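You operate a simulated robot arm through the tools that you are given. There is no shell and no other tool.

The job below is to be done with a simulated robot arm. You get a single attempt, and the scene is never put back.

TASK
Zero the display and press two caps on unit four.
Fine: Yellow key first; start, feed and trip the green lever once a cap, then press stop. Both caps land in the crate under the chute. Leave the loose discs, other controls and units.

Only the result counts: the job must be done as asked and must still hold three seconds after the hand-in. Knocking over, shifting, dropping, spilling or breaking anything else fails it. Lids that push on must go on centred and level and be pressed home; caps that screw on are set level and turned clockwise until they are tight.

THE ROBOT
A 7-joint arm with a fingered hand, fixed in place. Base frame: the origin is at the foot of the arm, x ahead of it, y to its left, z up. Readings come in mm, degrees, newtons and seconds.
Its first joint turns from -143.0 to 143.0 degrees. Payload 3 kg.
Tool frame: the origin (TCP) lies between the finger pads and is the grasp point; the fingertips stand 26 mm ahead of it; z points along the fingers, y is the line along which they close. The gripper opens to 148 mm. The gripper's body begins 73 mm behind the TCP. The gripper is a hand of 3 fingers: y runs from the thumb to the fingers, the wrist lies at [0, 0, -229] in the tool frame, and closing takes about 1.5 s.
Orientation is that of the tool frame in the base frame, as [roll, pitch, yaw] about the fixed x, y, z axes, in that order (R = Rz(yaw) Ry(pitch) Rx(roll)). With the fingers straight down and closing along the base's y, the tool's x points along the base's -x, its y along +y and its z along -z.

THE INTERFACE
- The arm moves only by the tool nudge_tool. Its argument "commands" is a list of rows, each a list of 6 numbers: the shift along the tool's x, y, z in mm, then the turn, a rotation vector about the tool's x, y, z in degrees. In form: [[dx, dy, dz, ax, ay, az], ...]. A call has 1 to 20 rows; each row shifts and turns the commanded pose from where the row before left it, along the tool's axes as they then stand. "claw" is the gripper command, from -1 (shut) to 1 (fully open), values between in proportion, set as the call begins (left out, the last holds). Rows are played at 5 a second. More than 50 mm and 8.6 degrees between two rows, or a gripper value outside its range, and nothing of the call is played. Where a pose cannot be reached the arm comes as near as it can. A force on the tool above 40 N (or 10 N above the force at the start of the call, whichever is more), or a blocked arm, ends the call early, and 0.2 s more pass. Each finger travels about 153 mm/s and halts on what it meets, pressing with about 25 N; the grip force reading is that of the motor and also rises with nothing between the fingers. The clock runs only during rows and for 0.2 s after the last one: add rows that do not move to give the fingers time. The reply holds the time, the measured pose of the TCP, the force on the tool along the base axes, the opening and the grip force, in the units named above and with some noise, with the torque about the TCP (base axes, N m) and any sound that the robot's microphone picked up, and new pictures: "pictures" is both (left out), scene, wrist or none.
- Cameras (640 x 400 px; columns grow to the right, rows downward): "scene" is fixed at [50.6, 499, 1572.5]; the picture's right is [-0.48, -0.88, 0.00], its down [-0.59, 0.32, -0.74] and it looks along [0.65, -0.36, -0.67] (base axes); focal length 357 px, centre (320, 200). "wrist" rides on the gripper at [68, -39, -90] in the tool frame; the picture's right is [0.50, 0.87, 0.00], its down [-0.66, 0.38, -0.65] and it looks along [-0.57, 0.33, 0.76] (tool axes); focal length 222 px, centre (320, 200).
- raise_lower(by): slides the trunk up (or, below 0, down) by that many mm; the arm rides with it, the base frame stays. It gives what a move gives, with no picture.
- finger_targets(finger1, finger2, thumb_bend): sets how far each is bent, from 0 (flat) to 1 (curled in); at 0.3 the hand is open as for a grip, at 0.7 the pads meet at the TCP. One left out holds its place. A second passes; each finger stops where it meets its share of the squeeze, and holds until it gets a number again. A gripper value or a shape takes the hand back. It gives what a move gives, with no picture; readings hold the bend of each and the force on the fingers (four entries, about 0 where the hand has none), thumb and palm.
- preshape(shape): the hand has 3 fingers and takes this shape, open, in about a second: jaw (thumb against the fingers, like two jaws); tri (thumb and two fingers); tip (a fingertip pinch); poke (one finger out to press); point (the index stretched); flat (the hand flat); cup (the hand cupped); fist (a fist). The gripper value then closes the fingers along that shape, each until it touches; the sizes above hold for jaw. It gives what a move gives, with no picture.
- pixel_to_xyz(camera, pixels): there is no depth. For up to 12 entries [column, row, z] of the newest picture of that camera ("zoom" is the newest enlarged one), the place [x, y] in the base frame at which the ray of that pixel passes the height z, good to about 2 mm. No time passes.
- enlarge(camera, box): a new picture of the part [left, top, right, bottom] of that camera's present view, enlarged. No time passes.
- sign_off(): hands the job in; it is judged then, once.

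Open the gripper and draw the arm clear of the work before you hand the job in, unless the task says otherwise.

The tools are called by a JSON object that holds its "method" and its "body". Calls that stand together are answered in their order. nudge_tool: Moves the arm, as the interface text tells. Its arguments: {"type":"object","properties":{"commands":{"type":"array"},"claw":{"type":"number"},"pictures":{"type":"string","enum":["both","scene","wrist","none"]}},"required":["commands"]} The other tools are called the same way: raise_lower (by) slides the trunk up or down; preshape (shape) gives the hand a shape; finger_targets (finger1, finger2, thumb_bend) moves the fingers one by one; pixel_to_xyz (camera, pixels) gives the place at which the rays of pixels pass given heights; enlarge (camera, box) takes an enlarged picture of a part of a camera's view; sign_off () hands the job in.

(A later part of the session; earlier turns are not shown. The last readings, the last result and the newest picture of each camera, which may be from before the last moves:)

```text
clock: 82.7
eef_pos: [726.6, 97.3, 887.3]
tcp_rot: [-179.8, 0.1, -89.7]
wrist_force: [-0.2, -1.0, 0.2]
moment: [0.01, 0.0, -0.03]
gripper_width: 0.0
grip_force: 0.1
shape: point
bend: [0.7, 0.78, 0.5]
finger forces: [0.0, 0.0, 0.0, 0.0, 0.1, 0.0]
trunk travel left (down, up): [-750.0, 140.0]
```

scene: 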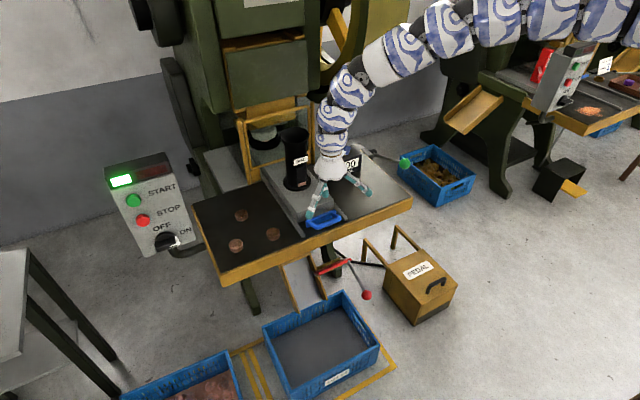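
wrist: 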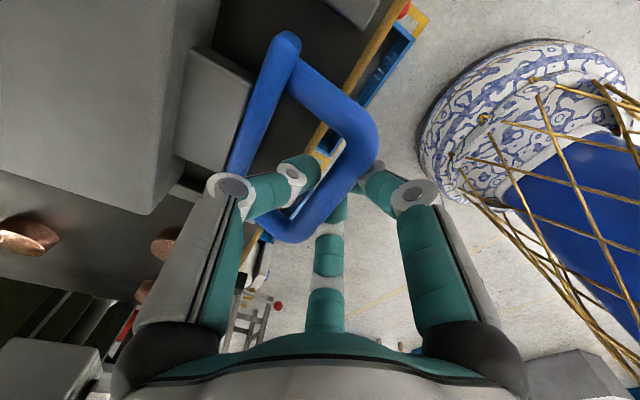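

Lifted clear; magazine holds one disc and the die holds one. I swing right while undoing the yaw, to a place above the lever side: about (840,-200,897).

{"method": "nudge_tool", "body": {"commands": [[24.8, -9.4, -1, 0, 0, 7.5], [23.4, -12.6, -1, 0, 0, 7.5], [21.5, -15.5, -1, 0, 0, 7.5], [19.3, -18.2, -1, 0, 0, 7.5], [16.8, -20.5, -1, 0, 0, 7.5], [14, -22.6, -1, 0, 0, 7.5], [10.9, -24.2, -1, 0, 0, 7.5], [7.6, -25.4, -1, 0, 0, 7.5], [4.3, -26.2, -1, 0, 0, 7.5], [0.8, -26.5, -1, 0, 0, 7.5], [-2.7, -26.4, -1, 0, 0, 7.5], [-6.1, -25.8, -1, 0, 0, 7.5], [0, 0, 0, 0, 0, 0]]}}

```text
clock: 85.5
eef_pos: [839.6, -200.5, 897.2]
tcp_rot: [180.0, 0.3, -179.8]
wrist_force: [0.1, -0.2, 0.5]
moment: [0.05, 0.04, 0.01]
gripper_width: 0.1
grip_force: 0.0
shape: point
bend: [0.7, 0.79, 0.5]
finger forces: [0.0, 0.0, 0.0, 0.0, 0.0, 0.1]
trunk travel left (down, up): [-750.0, 140.0]
```

scene: 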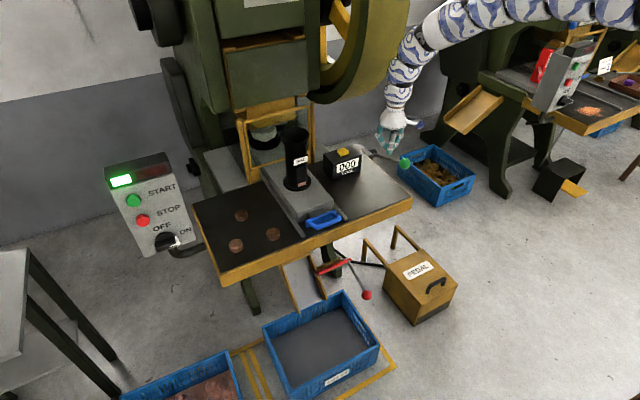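
wrist: 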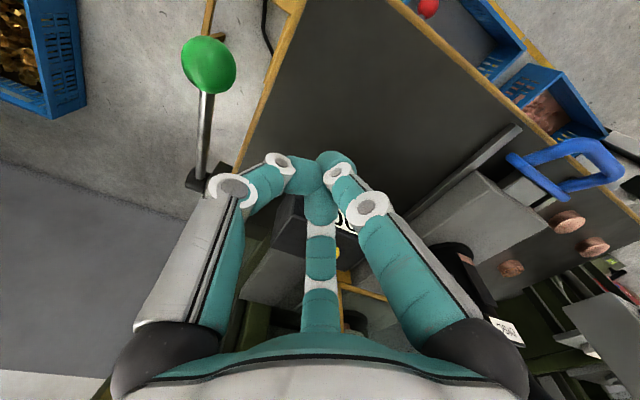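

The point shape jammed (bend 0.5 on the thumb) because the digits met on the way; I go through jaw and then point again here in free space.

{"method": "preshape", "body": {"shape": "jaw"}}

{"method": "preshape", "body": {"shape": "poke"}}

{"method": "preshape", "body": {"shape": "point"}}

{"method": "enlarge", "body": {"camera": "wrist", "box": [160, 0, 480, 260]}}

{"method": "enlarge", "body": {"camera": "scene", "box": [350, 100, 430, 170]}}

```text
clock: 86.4
eef_pos: [840.0, -200.9, 897.3]
tcp_rot: [180.0, 0.3, -179.7]
wrist_force: [-0.3, -0.2, -0.5]
moment: [-0.01, -0.01, 0.02]
gripper_width: 147.9
grip_force: 0.0
shape: jaw
bend: [0.3, 0.3, 0.3]
finger forces: [0.1, 0.0, 0.0, 0.0, 0.1, 0.0]
trunk travel left (down, up): [-750.0, 140.0]
```

```text
clock: 87.3
eef_pos: [839.8, -200.2, 898.2]
tcp_rot: [179.9, 0.2, -179.7]
wrist_force: [-0.3, -0.3, -0.5]
moment: [-0.02, 0.03, -0.02]
gripper_width: 0.0
grip_force: 0.1
shape: poke
bend: [1.0, 1.0, 0.4]
finger forces: [0.0, 0.0, 0.1, 0.0, 0.1, 0.1]
trunk travel left (down, up): [-750.0, 140.0]
```

```text
clock: 88.2
eef_pos: [839.3, -201.2, 896.9]
tcp_rot: [179.9, 0.3, -179.7]
wrist_force: [-0.8, -0.8, -0.1]
moment: [0.03, 0.04, -0.01]
gripper_width: 142.2
grip_force: 0.2
shape: point
bend: [0.7, 1.0, 0.86]
finger forces: [0.0, 0.0, 0.0, 0.0, 0.0, 0.0]
trunk travel left (down, up): [-750.0, 140.0]
```

```text
1.54 times, centred on (320, 130) of wrist
```

zoom: 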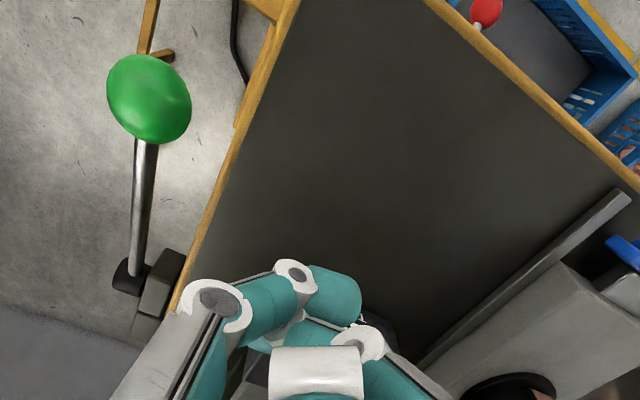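

```text
5.71 times, centred on (390, 135) of scene
```

zoom: 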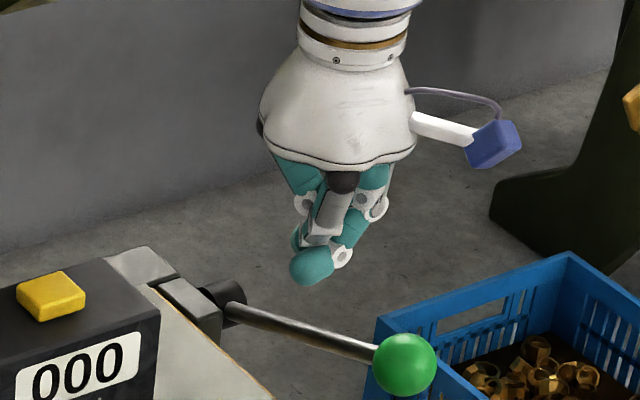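

Point shape is right now. I measure the knob and rod again from this closer view.

{"method": "pixel_to_xyz", "body": {"camera": "wrist", "pixels": [[209.6, 63.8, 770], [209.6, 63.8, 790], [206.4, 125, 740], [206.4, 125, 760], [202, 172, 710], [202, 172, 720]]}}

{"method": "pixel_to_xyz", "body": {"camera": "scene", "pixels": [[405, 163.7, 770], [405, 163.7, 790], [391, 158, 750], [391, 158, 770], [376, 153.5, 710], [376, 153.5, 730]]}}

```text
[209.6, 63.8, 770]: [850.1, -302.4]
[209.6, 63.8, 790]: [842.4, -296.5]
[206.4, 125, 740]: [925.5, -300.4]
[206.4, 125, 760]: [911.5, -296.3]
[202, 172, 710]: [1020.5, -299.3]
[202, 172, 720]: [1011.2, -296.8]
```

```text
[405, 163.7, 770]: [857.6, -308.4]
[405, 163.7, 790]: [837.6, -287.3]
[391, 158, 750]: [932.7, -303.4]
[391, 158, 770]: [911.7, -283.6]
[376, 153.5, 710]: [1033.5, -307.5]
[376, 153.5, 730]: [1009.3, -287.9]
```

Knob is at (846,-300,780) and the rod slopes to the pivot at (1018,-301,716). I rise to z≈1000 and lower the trunk 170 so the arm can press down there.

{"method": "nudge_tool", "body": {"commands": [[4.7, -6.7, -34, 0, 0, 0], [4.7, -6.7, -34, 0, 0, 0], [4.7, -6.7, -34, 0, 0, 0], [0, 0, 0, 0, 0, 0]], "pictures": "none"}}

{"method": "raise_lower", "body": {"by": -170}}

{"method": "nudge_tool", "body": {"commands": [[0, 0, 0, 0, 0, 0]]}}

```text
clock: 89.2
eef_pos: [827.0, -218.8, 1000.2]
tcp_rot: [179.9, 0.2, -179.8]
wrist_force: [0.2, 0.5, 0.8]
moment: [0.01, 0.01, -0.03]
gripper_width: 142.2
grip_force: 0.1
shape: point
bend: [0.7, 1.0, 0.86]
finger forces: [0.0, 0.0, 0.0, 0.0, 0.0, 0.0]
trunk travel left (down, up): [-750.0, 140.0]
```

```text
clock: 91.1
eef_pos: [826.5, -218.8, 830.5]
tcp_rot: [-180.0, 0.3, -179.7]
wrist_force: [-0.5, -0.1, 0.0]
moment: [-0.01, 0.01, -0.02]
gripper_width: 142.2
grip_force: 0.0
shape: point
bend: [0.7, 1.0, 0.86]
finger forces: [0.1, 0.0, 0.0, 0.1, 0.0, 0.1]
trunk travel left (down, up): [-580.0, 310.0]
```

```text
clock: 91.5
eef_pos: [826.3, -219.4, 829.8]
tcp_rot: [179.8, 0.2, -179.7]
wrist_force: [-0.5, -0.3, 0.1]
moment: [-0.01, -0.01, 0.01]
gripper_width: 142.1
grip_force: 0.0
shape: point
bend: [0.7, 1.0, 0.86]
finger forces: [0.0, 0.1, 0.1, 0.1, 0.0, 0.1]
trunk travel left (down, up): [-580.0, 310.0]
```

scene: 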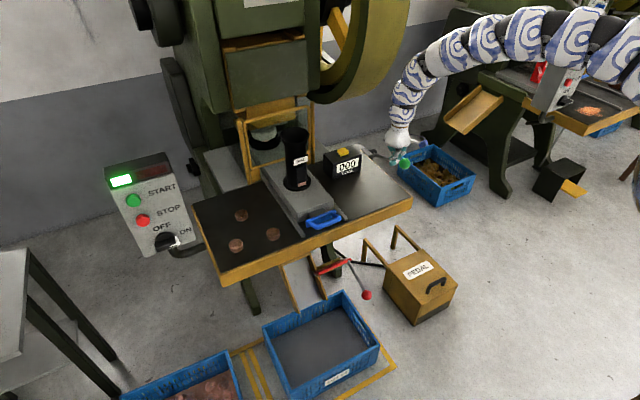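
wrist: 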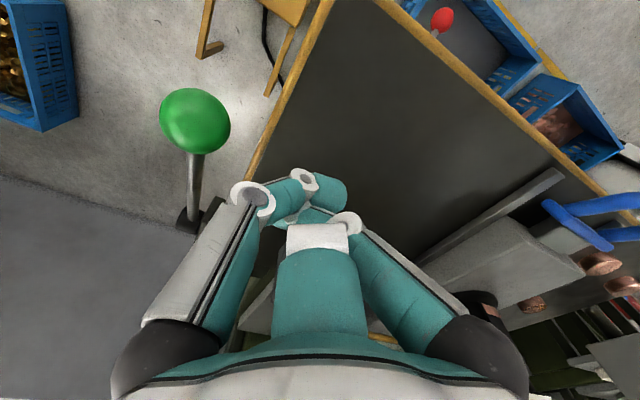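

I move to above the rod, x first then y, staying above the knob's height.

{"method": "nudge_tool", "body": {"commands": [[-25, 0, -8, 0, 0, 0], [-25, 0, 0, 0, 0, 0], [0, -29, 0, 0, 0, 0], [0, -29, 0, 0, 0, 0], [0, -28, 0, 0, 0, 0], [0, 0, 0, 0, 0, 0]]}}

{"method": "enlarge", "body": {"camera": "wrist", "box": [200, 40, 440, 240]}}

{"method": "enlarge", "body": {"camera": "scene", "box": [360, 120, 430, 180]}}

```text
clock: 92.9
eef_pos: [877.1, -306.6, 838.5]
tcp_rot: [179.9, 0.4, -179.7]
wrist_force: [-0.4, 0.3, -0.7]
moment: [-0.03, 0.0, 0.03]
gripper_width: 142.2
grip_force: 0.0
shape: point
bend: [0.7, 1.0, 0.87]
finger forces: [0.1, 0.0, 0.1, 0.0, 0.0, 0.1]
trunk travel left (down, up): [-580.0, 310.0]
```

scene: 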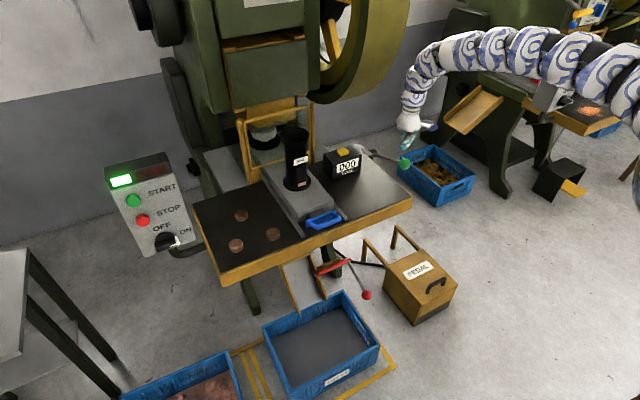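
wrist: 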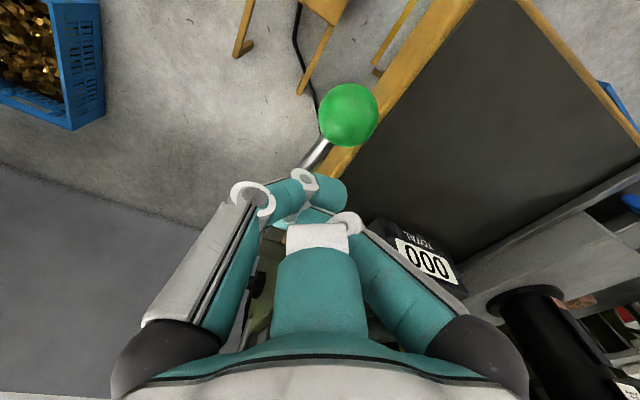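

```text
2.00 times, centred on (320, 140) of wrist
```

zoom: 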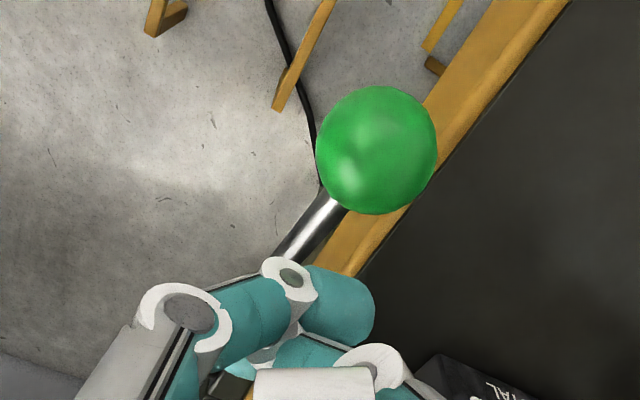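

```text
6.67 times, centred on (395, 150) of scene
```

zoom: 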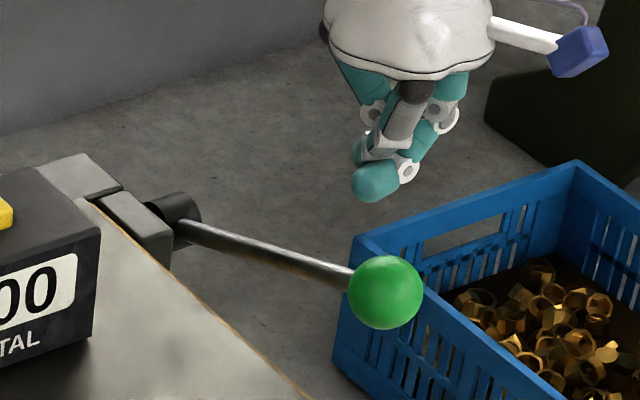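

The pad is centred over the rod (pad at y≈-301, rod y≈-300), about 45 mm above. I descend 36 mm.

{"method": "nudge_tool", "body": {"commands": [[0, 0, 12, 0, 0, 0], [0, 0, 12, 0, 0, 0], [0, 0, 12, 0, 0, 0], [0, 0, 0, 0, 0, 0]], "pictures": "none"}}

{"method": "enlarge", "body": {"camera": "wrist", "box": [200, 40, 440, 240]}}

{"method": "enlarge", "body": {"camera": "scene", "box": [360, 120, 430, 180]}}

```text
clock: 93.9
eef_pos: [876.1, -305.2, 802.7]
tcp_rot: [179.9, 0.3, -179.7]
wrist_force: [0.0, -0.7, 0.6]
moment: [0.0, 0.03, 0.0]
gripper_width: 141.9
grip_force: 0.0
shape: point
bend: [0.7, 1.0, 0.87]
finger forces: [0.1, 0.0, 0.1, 0.0, 0.0, 0.0]
trunk travel left (down, up): [-580.0, 310.0]
```

```text
2.00 times, centred on (320, 140) of wrist
```

zoom: 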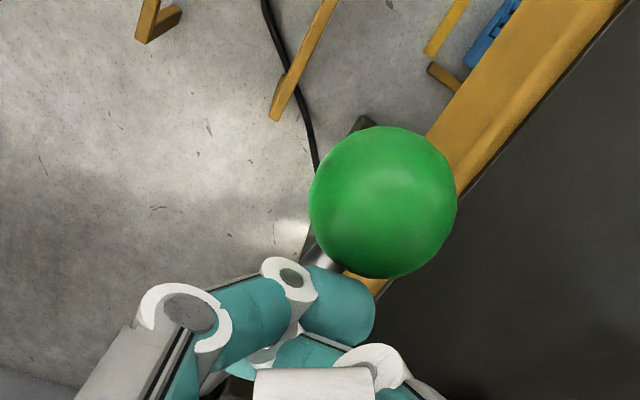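

```text
6.67 times, centred on (395, 150) of scene
```

zoom: 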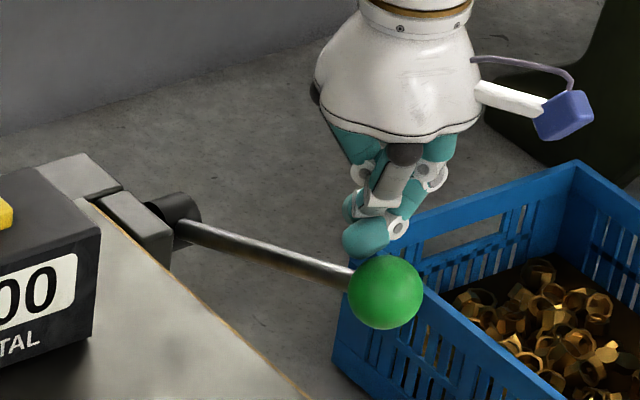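

The pad is just above the rod next to the knob. I press down in 4 mm steps.

{"method": "nudge_tool", "body": {"commands": [[0, 0, 4, 0, 0, 0], [0, 0, 4, 0, 0, 0], [0, 0, 4, 0, 0, 0], [0, 0, 4, 0, 0, 0], [0, 0, 4, 0, 0, 0], [0, 0, 4, 0, 0, 0], [0, 0, 0, 0, 0, 0]], "pictures": "none"}}

{"method": "enlarge", "body": {"camera": "wrist", "box": [200, 40, 440, 240]}}

{"method": "enlarge", "body": {"camera": "scene", "box": [360, 120, 430, 180]}}

```text
clock: 95.5
eef_pos: [877.9, -305.9, 777.6]
tcp_rot: [179.9, 0.4, -179.7]
wrist_force: [0.2, -0.8, 2.2]
moment: [0.02, 0.02, 0.01]
gripper_width: 141.9
grip_force: 0.2
shape: point
bend: [0.7, 1.0, 0.87]
finger forces: [0.0, 0.0, 0.0, 0.0, 0.1, 0.1]
trunk travel left (down, up): [-580.0, 310.0]
```

```text
2.00 times, centred on (320, 140) of wrist
```

zoom: 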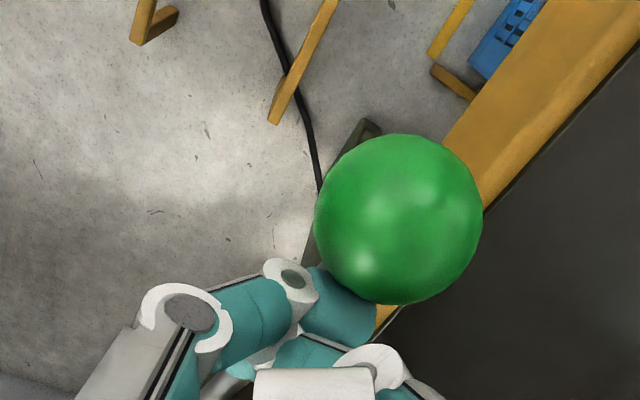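

```text
6.67 times, centred on (395, 150) of scene
```

zoom: 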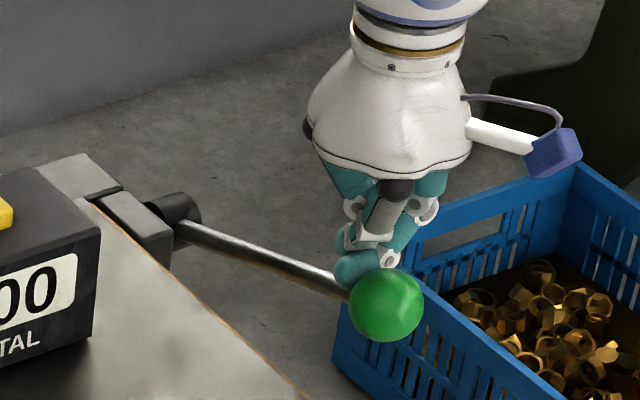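

The lever yields softly (2 N; knob moved down). I keep pressing.

{"method": "nudge_tool", "body": {"commands": [[0, 0, 4, 0, 0, 0], [0, 0, 4, 0, 0, 0], [0, 0, 4, 0, 0, 0], [0, 0, 4, 0, 0, 0], [0, 0, 4, 0, 0, 0], [0, 0, 0, 0, 0, 0]], "pictures": "none"}}

{"method": "enlarge", "body": {"camera": "scene", "box": [360, 120, 430, 180]}}

```text
clock: 96.9
eef_pos: [877.3, -305.2, 758.3]
tcp_rot: [179.9, 0.3, -179.7]
wrist_force: [-0.4, -0.1, 4.2]
moment: [0.06, 0.02, -0.01]
gripper_width: 142.4
grip_force: 0.2
shape: point
bend: [0.7, 1.0, 0.88]
finger forces: [0.0, 0.1, 0.0, 0.0, 0.0, 0.0]
trunk travel left (down, up): [-580.0, 310.0]
```

```text
6.67 times, centred on (395, 150) of scene
```

zoom: 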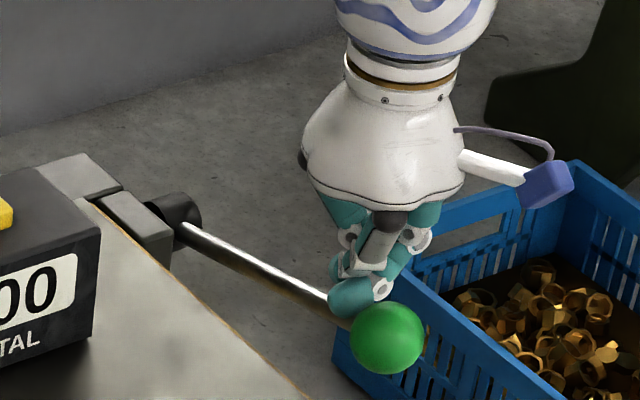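

It resists like a spring, 4 N. I keep going in 4 mm steps.

{"method": "nudge_tool", "body": {"commands": [[0, 0, 4, 0, 0, 0], [0, 0, 4, 0, 0, 0], [0, 0, 4, 0, 0, 0], [0, 0, 4, 0, 0, 0], [0, 0, 4, 0, 0, 0], [0, 0, 0, 0, 0, 0]], "pictures": "none"}}

{"method": "enlarge", "body": {"camera": "scene", "box": [360, 120, 430, 180]}}

```text
clock: 98.3
eef_pos: [875.8, -304.2, 738.8]
tcp_rot: [179.9, 0.4, -179.6]
wrist_force: [-1.4, 2.1, 5.1]
moment: [0.09, 0.05, -0.01]
gripper_width: 142.1
grip_force: 0.0
shape: point
bend: [0.7, 1.0, 0.88]
finger forces: [0.1, 0.1, 0.0, 0.1, 0.0, 0.1]
trunk travel left (down, up): [-580.0, 310.0]
```

```text
6.67 times, centred on (395, 150) of scene
```

zoom: 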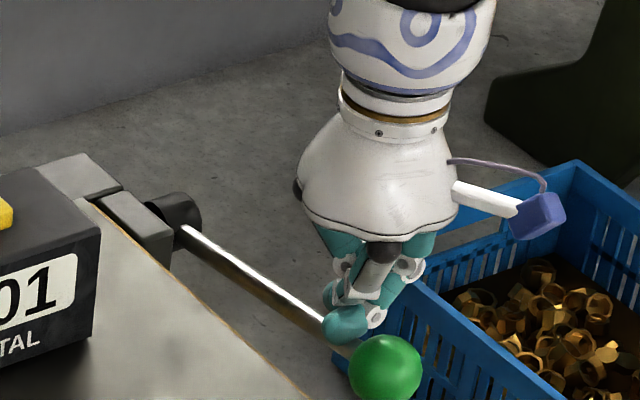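

The counter now shows 01: it tripped. I lift at once so it cannot repeat.

{"method": "nudge_tool", "body": {"commands": [[0, 0, -35, 0, 0, 0], [0, 0, -35, 0, 0, 0], [0, 0, -30, 0, 0, 0], [0, 0, 0, 0, 0, 0]]}}

{"method": "enlarge", "body": {"camera": "scene", "box": [270, 110, 430, 210]}}

{"method": "enlarge", "body": {"camera": "scene", "box": [230, 240, 400, 400]}}

{"method": "enlarge", "body": {"camera": "scene", "box": [230, 90, 330, 190]}}

```text
clock: 99.3
eef_pos: [877.9, -307.8, 837.8]
tcp_rot: [179.9, 0.4, -179.9]
wrist_force: [0.1, 0.3, 0.3]
moment: [-0.01, 0.02, -0.02]
gripper_width: 142.0
grip_force: 0.0
shape: point
bend: [0.7, 1.0, 0.88]
finger forces: [0.1, 0.0, 0.1, 0.0, 0.1, 0.0]
trunk travel left (down, up): [-580.0, 310.0]
```

scene: 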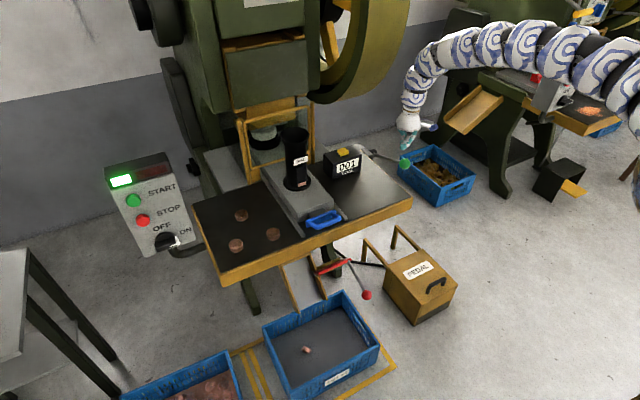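
wrist: 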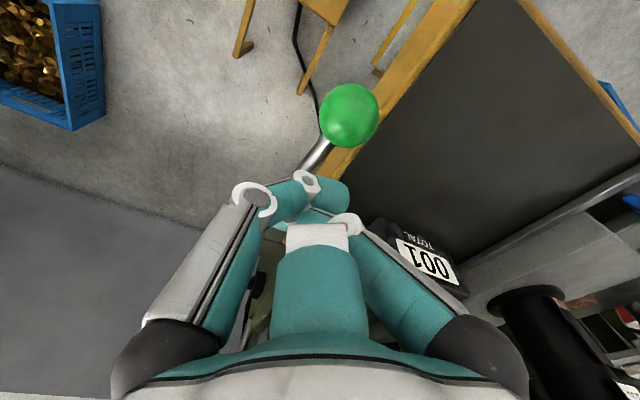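

```text
4.00 times, centred on (350, 160) of scene
```

zoom: 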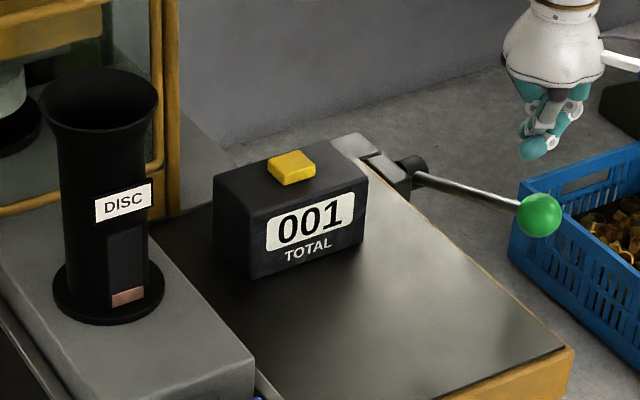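

```text
2.50 times, centred on (315, 320) of scene
```

zoom: 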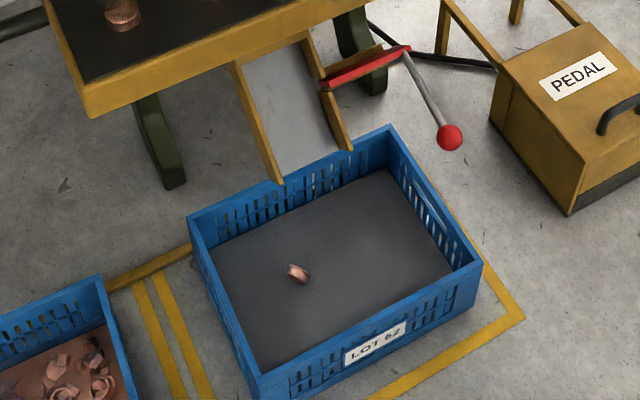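

```text
4.00 times, centred on (280, 140) of scene
```

zoom: 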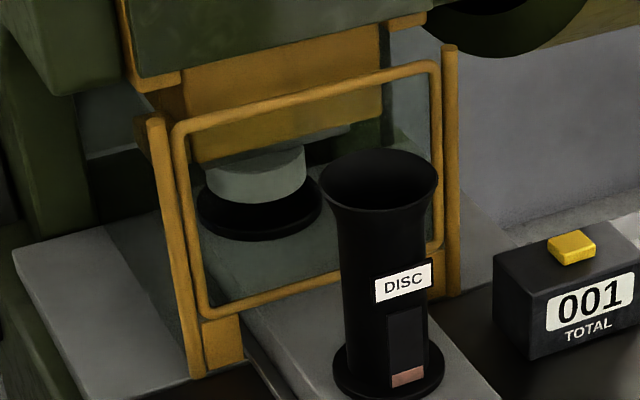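

Counter 001, one cap lies in the crate, lever has sprung back. I return toward the handle the same way: back off from the lever first.

{"method": "nudge_tool", "body": {"commands": [[0, 29, 0, 0, 0, 0], [0, 29, 0, 0, 0, 0], [0, 30, 0, 0, 0, 0], [25, 0, 0, 0, 0, 0], [26, 0, 8, 0, 0, 0], [0, 0, 0, 0, 0, 0]], "pictures": "none"}}

{"method": "raise_lower", "body": {"by": 170}}

{"method": "nudge_tool", "body": {"commands": [[-4.7, 6.7, 34, 0, 0, 0], [-4.7, 6.7, 34, 0, 0, 0], [-4.7, 6.7, 34, 0, 0, 0], [0, 0, 0, 0, 0, 0]], "pictures": "scene"}}

```text
clock: 100.7
eef_pos: [825.2, -215.4, 829.5]
tcp_rot: [179.9, 0.2, -179.7]
wrist_force: [-0.8, 0.6, 0.1]
moment: [0.02, -0.03, 0.01]
gripper_width: 142.2
grip_force: 0.0
shape: point
bend: [0.7, 1.0, 0.88]
finger forces: [0.0, 0.1, 0.0, 0.1, 0.0, 0.0]
trunk travel left (down, up): [-580.0, 310.0]
```

```text
clock: 102.6
eef_pos: [824.8, -216.0, 998.6]
tcp_rot: [179.9, 0.3, -179.7]
wrist_force: [-0.1, 0.8, -0.2]
moment: [-0.01, -0.01, -0.01]
gripper_width: 142.0
grip_force: 0.1
shape: point
bend: [0.7, 1.0, 0.88]
finger forces: [0.0, 0.0, 0.1, 0.0, 0.1, 0.1]
trunk travel left (down, up): [-750.0, 140.0]
```

```text
clock: 103.6
eef_pos: [840.6, -197.2, 898.4]
tcp_rot: [179.9, 0.3, -179.7]
wrist_force: [0.0, -0.4, -0.3]
moment: [0.0, -0.04, 0.0]
gripper_width: 142.0
grip_force: 0.1
shape: point
bend: [0.7, 1.0, 0.88]
finger forces: [0.0, 0.0, 0.1, 0.1, 0.1, 0.1]
trunk travel left (down, up): [-750.0, 140.0]
```

scene: 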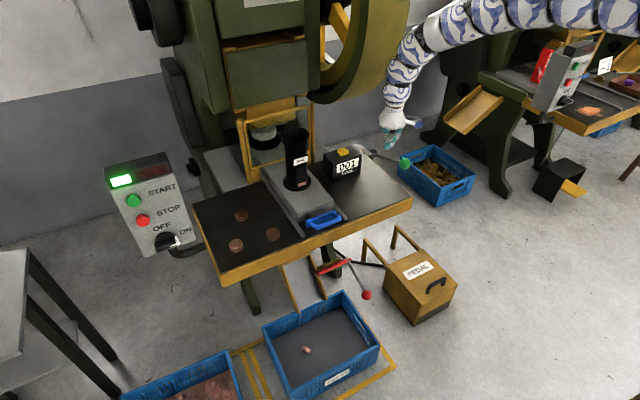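

All clear; I swing back over the handle with the +90° yaw.

{"method": "nudge_tool", "body": {"commands": [[9.8, 24.6, 0.7, 0, 0, -7.5], [6.5, 25.7, 0.7, 0, 0, -7.5], [3.1, 26.3, 0.7, 0, 0, -7.5], [-0.4, 26.5, 0.7, 0, 0, -7.5], [-3.8, 26.2, 0.7, 0, 0, -7.5], [-7.2, 25.5, 0.7, 0, 0, -7.5], [-10.5, 24.3, 0.7, 0, 0, -7.5], [-13.5, 22.8, 0.7, 0, 0, -7.5], [-16.4, 20.8, 0.7, 0, 0, -7.5], [-19, 18.5, 0.7, 0, 0, -7.5], [-21.3, 15.9, 0.7, 0, 0, -7.5], [-23.1, 12.9, 0.7, 0, 0, -7.5], [0, 0, 0, 0, 0, 0]], "pictures": "scene"}}

{"method": "preshape", "body": {"shape": "jaw"}}

{"method": "finger_targets", "body": {"finger1": 0.0, "finger2": 0.0, "thumb_bend": 0.6}}

{"method": "nudge_tool", "body": {"commands": [[0, 0, 0, 0, 0, 0]]}}

```text
clock: 106.4
eef_pos: [721.0, 98.1, 889.3]
tcp_rot: [-179.8, 0.2, -89.7]
wrist_force: [0.4, -0.7, -0.4]
moment: [-0.01, 0.0, 0.04]
gripper_width: 141.9
grip_force: 0.2
shape: point
bend: [0.7, 1.0, 0.88]
finger forces: [0.0, 0.0, 0.0, 0.0, 0.0, 0.1]
trunk travel left (down, up): [-750.0, 140.0]
```

scene: 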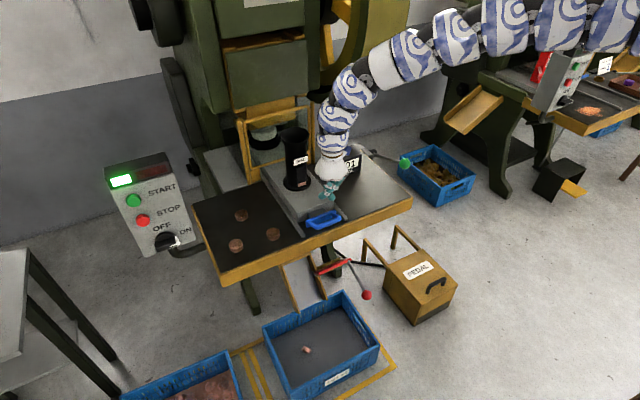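

```text
clock: 107.3
eef_pos: [720.9, 98.2, 888.3]
tcp_rot: [-179.7, 0.1, -89.7]
wrist_force: [-0.1, -1.1, 0.9]
moment: [0.02, 0.01, -0.02]
gripper_width: 147.8
grip_force: 0.1
shape: jaw
bend: [0.3, 0.3, 0.3]
finger forces: [0.0, 0.1, 0.1, 0.0, 0.1, 0.0]
trunk travel left (down, up): [-750.0, 140.0]
```

```text
clock: 108.3
eef_pos: [721.6, 97.9, 888.4]
tcp_rot: [-179.8, 0.1, -89.7]
wrist_force: [0.3, -0.1, -0.4]
moment: [0.03, 0.01, -0.01]
gripper_width: 115.1
grip_force: 0.1
shape: fingers
bend: [0.0, 0.0, 0.6]
finger forces: [0.0, 0.1, 0.0, 0.0, 0.1, 0.1]
trunk travel left (down, up): [-750.0, 140.0]
```

```text
clock: 108.7
eef_pos: [720.2, 98.6, 887.8]
tcp_rot: [-179.9, 0.0, -89.7]
wrist_force: [0.1, -0.4, -0.3]
moment: [0.04, -0.03, 0.01]
gripper_width: 115.2
grip_force: 0.1
shape: fingers
bend: [0.0, 0.0, 0.6]
finger forces: [0.0, 0.0, 0.0, 0.0, 0.0, 0.0]
trunk travel left (down, up): [-750.0, 140.0]
```

scene: 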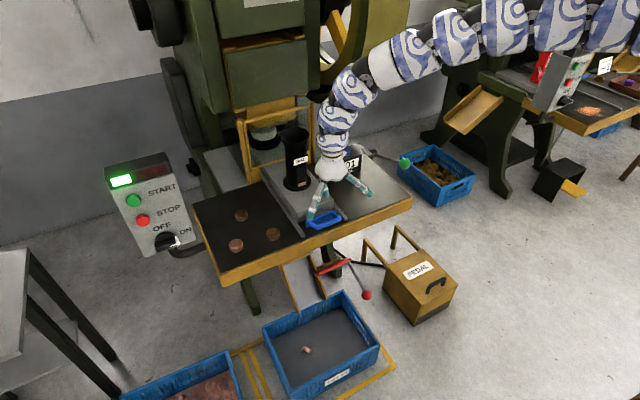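
wrist: 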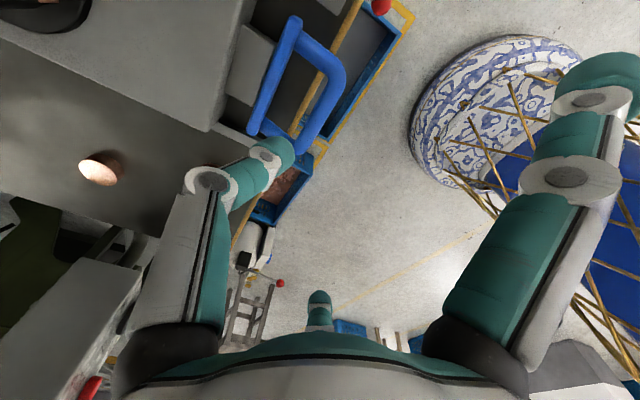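

Same stance as before (720,98,888). I descend to ~z 792 and check the thumb against the loop.

{"method": "nudge_tool", "body": {"commands": [[0.3, -0.8, 24, 0, 0, 0], [0.3, -0.8, 24, 0, 0, 0], [0.3, -0.8, 24, 0, 0, 0], [0.2, -0.6, 24, 0, 0, 0], [0, 0, 0, 0, 0, 0]], "pictures": "none"}}

{"method": "enlarge", "body": {"camera": "wrist", "box": [160, 60, 400, 220]}}

{"method": "enlarge", "body": {"camera": "scene", "box": [280, 170, 370, 240]}}

```text
clock: 109.9
eef_pos: [724.3, 96.5, 793.6]
tcp_rot: [-179.7, 0.2, -89.6]
wrist_force: [0.2, -0.2, 0.4]
moment: [0.0, -0.01, 0.04]
gripper_width: 115.2
grip_force: 0.0
shape: fingers
bend: [0.0, 0.0, 0.6]
finger forces: [0.0, 0.1, 0.1, 0.0, 0.0, 0.0]
trunk travel left (down, up): [-750.0, 140.0]
```

```text
2.50 times, centred on (280, 140) of wrist
```

zoom: 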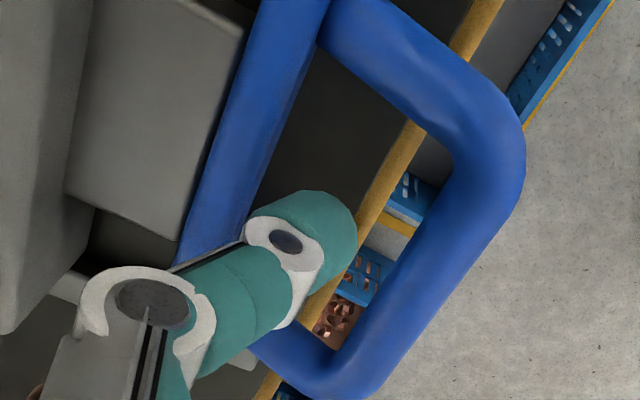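

```text
5.71 times, centred on (325, 205) of scene
```

zoom: 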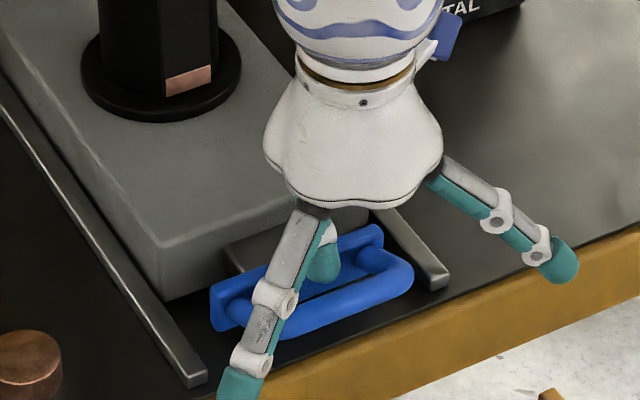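

The thumb is centred over the gap as before. I go down the last 18 mm and close the fingers on the bar.

{"method": "nudge_tool", "body": {"commands": [[0, 0, 9, 0, 0, 0], [0, -1, 9, 0, 0, 0], [0, 0, 0, 0, 0, 0]], "pictures": "none"}}

{"method": "finger_targets", "body": {"finger1": 0.6, "finger2": 0.6, "thumb_bend": 0.6}}

{"method": "finger_targets", "body": {"finger1": 0.7, "finger2": 0.7, "thumb_bend": 0.7}}

{"method": "enlarge", "body": {"camera": "wrist", "box": [160, 60, 480, 260]}}

```text
clock: 110.7
eef_pos: [724.8, 96.3, 775.9]
tcp_rot: [-179.8, 0.0, -89.7]
wrist_force: [0.1, 0.2, 0.2]
moment: [-0.02, 0.0, -0.05]
gripper_width: 115.0
grip_force: 0.0
shape: fingers
bend: [0.0, 0.0, 0.6]
finger forces: [0.1, 0.0, 0.0, 0.0, 0.1, 0.0]
trunk travel left (down, up): [-750.0, 140.0]
```

```text
clock: 111.7
eef_pos: [724.9, 97.4, 775.8]
tcp_rot: [-179.7, 0.1, -89.7]
wrist_force: [0.1, 0.1, -0.1]
moment: [-0.01, -0.01, 0.02]
gripper_width: 30.2
grip_force: 0.2
shape: fingers
bend: [0.6, 0.6, 0.6]
finger forces: [0.0, 0.0, 0.0, 0.0, 0.1, 0.0]
trunk travel left (down, up): [-750.0, 140.0]
```

```text
clock: 112.7
eef_pos: [723.5, 96.3, 775.5]
tcp_rot: [-179.8, 0.1, -89.7]
wrist_force: [-5.0, 0.0, -6.3]
moment: [-0.02, 0.04, 0.02]
gripper_width: 7.5
grip_force: 4.9
shape: fingers
bend: [0.66, 0.66, 0.69]
finger forces: [3.9, 4.2, 0.0, 0.0, 1.8, 0.0]
trunk travel left (down, up): [-750.0, 140.0]
```

```text
2.00 times, centred on (320, 160) of wrist
```

zoom: 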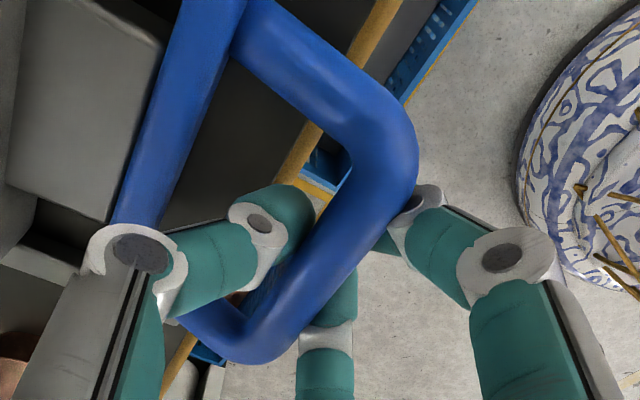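

Bar gripped again. I pull the slide out about 80 mm for the second disc.

{"method": "nudge_tool", "body": {"commands": [[0, 5, 0, 0, 0, 0], [0, 5, 0, 0, 0, 0], [0, 5, 0, 0, 0, 0], [0, 5, 0, 0, 0, 0], [0, 5, 0, 0, 0, 0], [0, 5, 0, 0, 0, 0], [0, 5, 0, 0, 0, 0], [0, 5, 0, 0, 0, 0], [0, 5, 0, 0, 0, 0], [0, 5, 0, 0, 0, 0], [0, 5, 0, 0, 0, 0], [0, 5, 0, 0, 0, 0], [0, 5, 0, 0, 0, 0], [0, 5, 0, 0, 0, 0], [0, 5, 0, 0, 0, 0], [0, 4, 0, 0, 0, 0], [0, 0, 0, 0, 0, 0]], "pictures": "none"}}

{"method": "enlarge", "body": {"camera": "scene", "box": [280, 150, 370, 240]}}

```text
clock: 116.3
eef_pos: [645.7, 98.6, 776.0]
tcp_rot: [-179.8, 0.0, -89.6]
wrist_force: [2.4, 1.0, -2.4]
moment: [0.01, -0.03, 0.01]
gripper_width: 5.9
grip_force: 3.7
shape: fingers
bend: [0.69, 0.69, 0.68]
finger forces: [1.4, 1.6, 0.0, 0.0, 4.3, 0.1]
trunk travel left (down, up): [-750.0, 140.0]
```

```text
4.44 times, centred on (325, 195) of scene
```

zoom: 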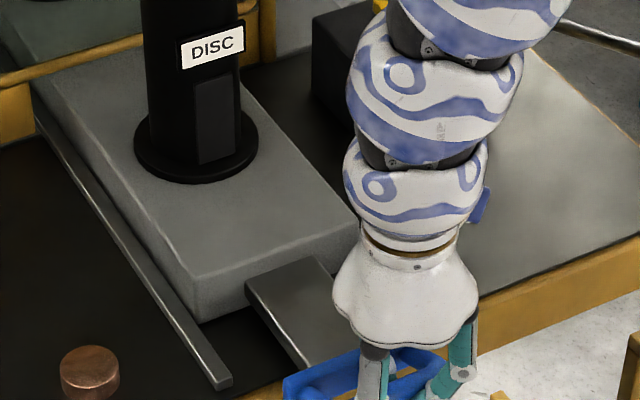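

The magazine is empty: the second disc has dropped into the slide. I push it back in to the stop.

{"method": "nudge_tool", "body": {"commands": [[0, -5, 0, 0, 0, 0], [0, -5, 0, 0, 0, 0], [0, -5, 0, 0, 0, 0], [0, -5, 0, 0, 0, 0], [0, -5, 0, 0, 0, 0], [0, -5, 0, 0, 0, 0], [0, -5, 0, 0, 0, 0], [0, -5, 0, 0, 0, 0], [0, -5, 0, 0, 0, 0], [0, -5, 0, 0, 0, 0], [0, -5, 0, 0, 0, 0], [0, -5, 0, 0, 0, 0], [0, -5, 0, 0, 0, 0], [0, -5, 0, 0, 0, 0], [0, -5, 0, 0, 0, 0], [0, -5, 0, 0, 0, 0], [0, -4, 0, 0, 0, 0], [0, 0, 0, 0, 0, 0]], "pictures": "scene"}}

{"method": "enlarge", "body": {"camera": "scene", "box": [230, 90, 330, 190]}}

{"method": "enlarge", "body": {"camera": "scene", "box": [280, 170, 370, 240]}}

```text
clock: 120.1
eef_pos: [729.2, 97.1, 776.2]
tcp_rot: [-179.9, 0.2, -89.8]
wrist_force: [-15.8, 0.4, -2.6]
moment: [-0.01, 0.15, 0.01]
gripper_width: 8.8
grip_force: 7.9
shape: fingers
bend: [0.66, 0.67, 0.7]
finger forces: [7.6, 8.1, 0.1, 0.0, 0.1, 0.0]
trunk travel left (down, up): [-750.0, 140.0]
```

scene: 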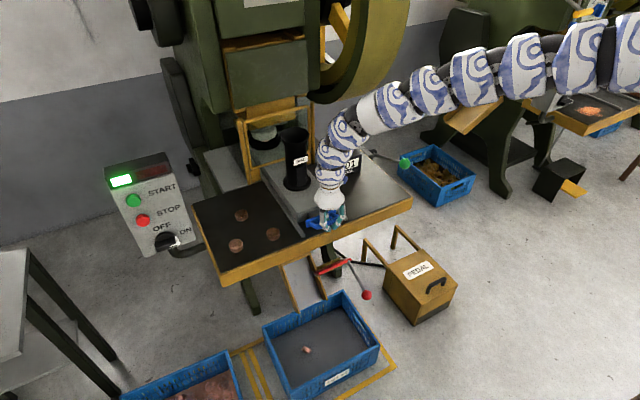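

```text
4.00 times, centred on (280, 140) of scene
```

zoom: 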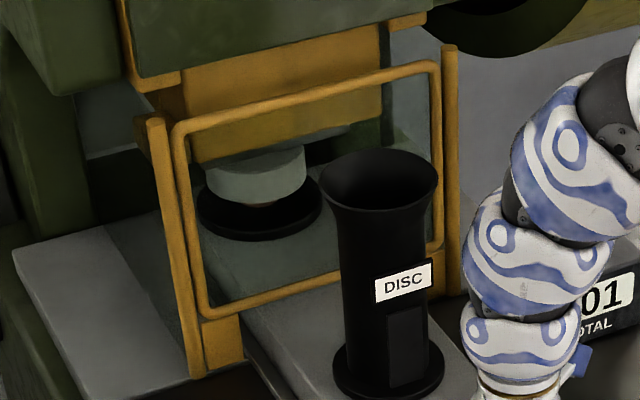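

```text
5.71 times, centred on (325, 205) of scene
```

zoom: 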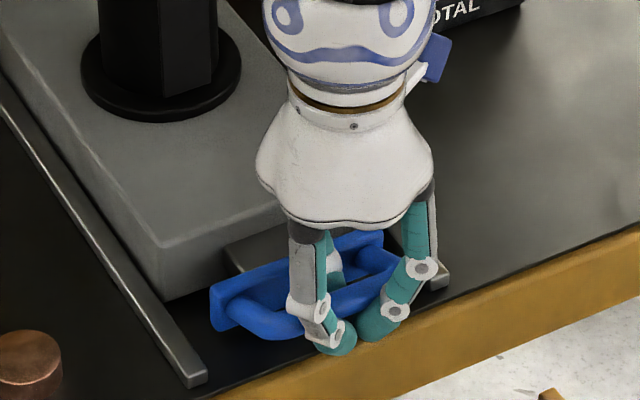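

The slide is home (16 N) with a copper glint on the die again. I release the bar, lift out, and go through jaw, poke and point shapes.

{"method": "finger_targets", "body": {"finger1": 0.0, "finger2": 0.0, "thumb_bend": 0.62}}

{"method": "nudge_tool", "body": {"commands": [[0, 4, -10, 0, 0, 0], [0, 0, -25, 0, 0, 0], [0, 0, -25, 0, 0, 0], [0, 0, -25, 0, 0, 0], [0, 0, -25, 0, 0, 0], [0, 0, 0, 0, 0, 0]], "pictures": "scene"}}

{"method": "preshape", "body": {"shape": "jaw"}}

{"method": "preshape", "body": {"shape": "poke"}}

{"method": "preshape", "body": {"shape": "point"}}

```text
clock: 121.1
eef_pos: [730.6, 97.8, 776.1]
tcp_rot: [-179.8, 0.0, -89.7]
wrist_force: [0.7, -0.1, 0.3]
moment: [0.02, 0.01, -0.05]
gripper_width: 112.3
grip_force: 0.0
shape: fingers
bend: [0.0, 0.0, 0.62]
finger forces: [0.1, 0.0, 0.0, 0.0, 0.0, 0.0]
trunk travel left (down, up): [-750.0, 140.0]
```

```text
clock: 122.5
eef_pos: [725.4, 98.0, 883.2]
tcp_rot: [-179.8, 0.1, -89.7]
wrist_force: [-0.4, 0.7, 0.3]
moment: [-0.02, -0.01, -0.01]
gripper_width: 112.3
grip_force: 0.0
shape: fingers
bend: [0.0, 0.0, 0.62]
finger forces: [0.0, 0.1, 0.1, 0.0, 0.0, 0.0]
trunk travel left (down, up): [-750.0, 140.0]
```

scene: 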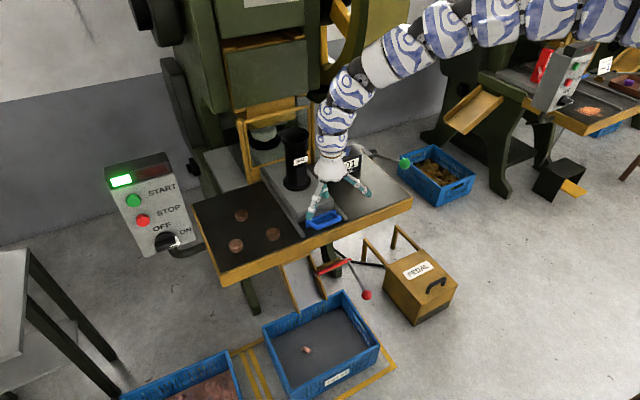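

```text
clock: 123.4
eef_pos: [726.3, 97.0, 884.3]
tcp_rot: [-179.8, 0.1, -89.7]
wrist_force: [-0.5, -0.1, 0.0]
moment: [0.01, -0.03, -0.02]
gripper_width: 148.1
grip_force: 0.1
shape: jaw
bend: [0.3, 0.3, 0.3]
finger forces: [0.0, 0.0, 0.1, 0.0, 0.0, 0.0]
trunk travel left (down, up): [-750.0, 140.0]
```

```text
clock: 124.3
eef_pos: [725.0, 98.1, 883.9]
tcp_rot: [-179.8, 0.0, -89.7]
wrist_force: [0.5, -0.6, 1.0]
moment: [0.01, 0.05, 0.01]
gripper_width: 0.1
grip_force: 0.0
shape: poke
bend: [1.0, 1.0, 0.4]
finger forces: [0.0, 0.0, 0.0, 0.0, 0.0, 0.1]
trunk travel left (down, up): [-750.0, 140.0]
```

```text
clock: 125.2
eef_pos: [726.7, 98.1, 883.1]
tcp_rot: [-179.6, 0.1, -89.7]
wrist_force: [-0.3, 0.2, -0.7]
moment: [0.0, 0.04, -0.01]
gripper_width: 142.2
grip_force: 0.0
shape: point
bend: [0.7, 1.0, 0.86]
finger forces: [0.1, 0.1, 0.0, 0.0, 0.0, 0.0]
trunk travel left (down, up): [-750.0, 140.0]
```

Point shape is correct this time. I swing to the lever side as before.

{"method": "nudge_tool", "body": {"commands": [[24.8, -9.4, -1.3, 0, 0, 7.5], [23.4, -12.6, -1.3, 0, 0, 7.5], [21.5, -15.5, -1.3, 0, 0, 7.5], [19.3, -18.2, -1.3, 0, 0, 7.5], [16.8, -20.5, -1.3, 0, 0, 7.5], [14, -22.6, -1.3, 0, 0, 7.5], [10.9, -24.2, -1.3, 0, 0, 7.5], [7.6, -25.4, -1.3, 0, 0, 7.5], [4.3, -26.2, -1.3, 0, 0, 7.5], [0.8, -26.5, -1.3, 0, 0, 7.5], [-2.7, -26.4, -1.3, 0, 0, 7.5], [-6.1, -25.8, -1.3, 0, 0, 7.5], [0, 0, 0, 0, 0, 0]], "pictures": "none"}}

{"method": "nudge_tool", "body": {"commands": [[4.7, -6.7, -34, 0, 0, 0], [4.7, -6.7, -34, 0, 0, 0], [4.7, -6.7, -34, 0, 0, 0], [0, 0, 0, 0, 0, 0]], "pictures": "scene"}}

```text
clock: 128.0
eef_pos: [839.1, -199.9, 901.4]
tcp_rot: [180.0, 0.2, -179.7]
wrist_force: [0.8, 0.1, -0.4]
moment: [-0.01, 0.02, 0.01]
gripper_width: 142.1
grip_force: 0.1
shape: point
bend: [0.7, 1.0, 0.86]
finger forces: [0.1, 0.0, 0.1, 0.0, 0.1, 0.1]
trunk travel left (down, up): [-750.0, 140.0]
```

```text
clock: 129.0
eef_pos: [824.7, -220.5, 1002.6]
tcp_rot: [-180.0, 0.2, -179.7]
wrist_force: [1.0, 0.8, -0.3]
moment: [0.01, 0.01, 0.0]
gripper_width: 142.0
grip_force: 0.0
shape: point
bend: [0.7, 1.0, 0.86]
finger forces: [0.1, 0.0, 0.0, 0.0, 0.1, 0.0]
trunk travel left (down, up): [-750.0, 140.0]
```

scene: 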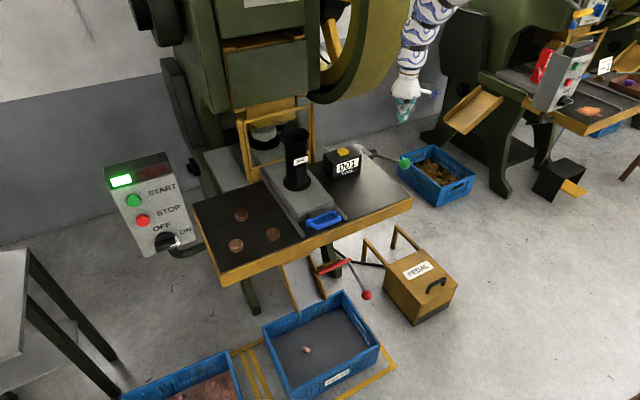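

Same place as before the first trip. I lower the trunk 170 and move over the rod.

{"method": "raise_lower", "body": {"by": -170}}

{"method": "nudge_tool", "body": {"commands": [[-26, 0, -6, 0, 0, 0], [-26, 0, 0, 0, 0, 0], [0, -29, 0, 0, 0, 0], [0, -29, 0, 0, 0, 0], [0, -27, 0, 0, 0, 0], [0, 0, 0, 0, 0, 0]], "pictures": "scene"}}

{"method": "enlarge", "body": {"camera": "scene", "box": [360, 120, 430, 180]}}

```text
clock: 130.9
eef_pos: [824.7, -219.7, 833.1]
tcp_rot: [180.0, 0.3, -179.7]
wrist_force: [0.1, -0.4, -0.2]
moment: [0.03, 0.0, 0.02]
gripper_width: 142.2
grip_force: 0.1
shape: point
bend: [0.7, 1.0, 0.87]
finger forces: [0.0, 0.0, 0.0, 0.0, 0.1, 0.0]
trunk travel left (down, up): [-580.0, 310.0]
```

```text
clock: 132.3
eef_pos: [877.9, -304.5, 838.5]
tcp_rot: [179.8, 0.3, -179.7]
wrist_force: [-0.7, 0.4, 0.1]
moment: [0.03, 0.0, 0.02]
gripper_width: 142.3
grip_force: 0.2
shape: point
bend: [0.7, 1.0, 0.87]
finger forces: [0.0, 0.0, 0.1, 0.0, 0.0, 0.0]
trunk travel left (down, up): [-580.0, 310.0]
```

scene: 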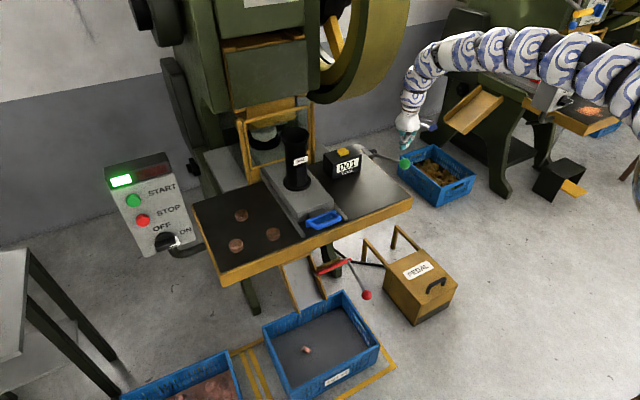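

```text
6.67 times, centred on (395, 150) of scene
```

zoom: 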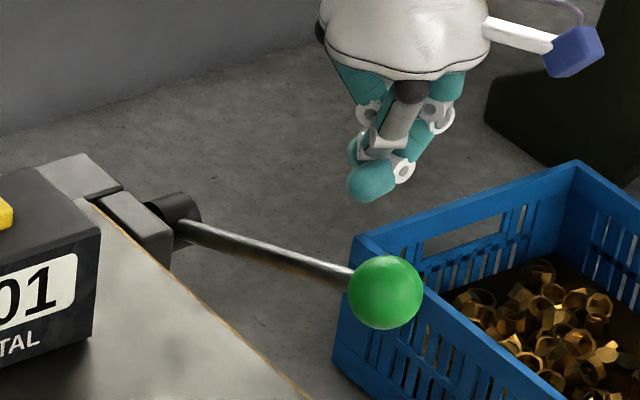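

Position over the rod matches the first trip. I press down to just short of the trip depth.

{"method": "nudge_tool", "body": {"commands": [[0, 0, 12, 0, 0, 0], [0, 0, 12, 0, 0, 0], [0, 0, 12, 0, 0, 0], [0, 0, 4, 0, 0, 0], [0, 0, 4, 0, 0, 0], [0, 0, 4, 0, 0, 0], [0, 0, 4, 0, 0, 0], [0, 0, 4, 0, 0, 0], [0, 0, 4, 0, 0, 0], [0, 0, 4, 0, 0, 0], [0, 0, 4, 0, 0, 0], [0, 0, 4, 0, 0, 0], [0, 0, 4, 0, 0, 0], [0, 0, 0, 0, 0, 0]], "pictures": "none"}}

{"method": "enlarge", "body": {"camera": "scene", "box": [360, 120, 430, 180]}}

```text
clock: 135.3
eef_pos: [876.7, -303.9, 762.4]
tcp_rot: [179.9, 0.3, -179.7]
wrist_force: [-1.3, 1.0, 3.7]
moment: [0.09, 0.04, -0.05]
gripper_width: 142.0
grip_force: 0.2
shape: point
bend: [0.7, 1.0, 0.88]
finger forces: [0.0, 0.1, 0.0, 0.0, 0.1, 0.0]
trunk travel left (down, up): [-580.0, 310.0]
```

```text
6.67 times, centred on (395, 150) of scene
```

zoom: 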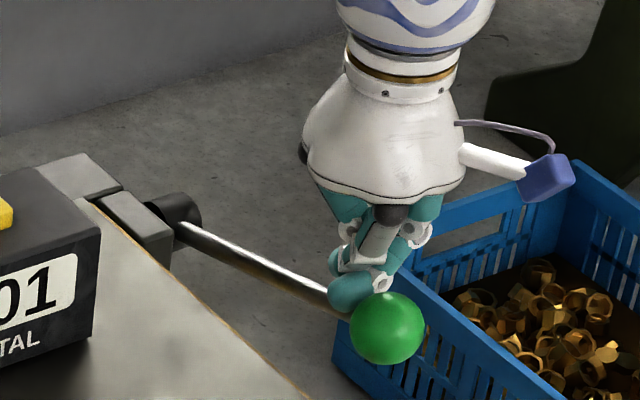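

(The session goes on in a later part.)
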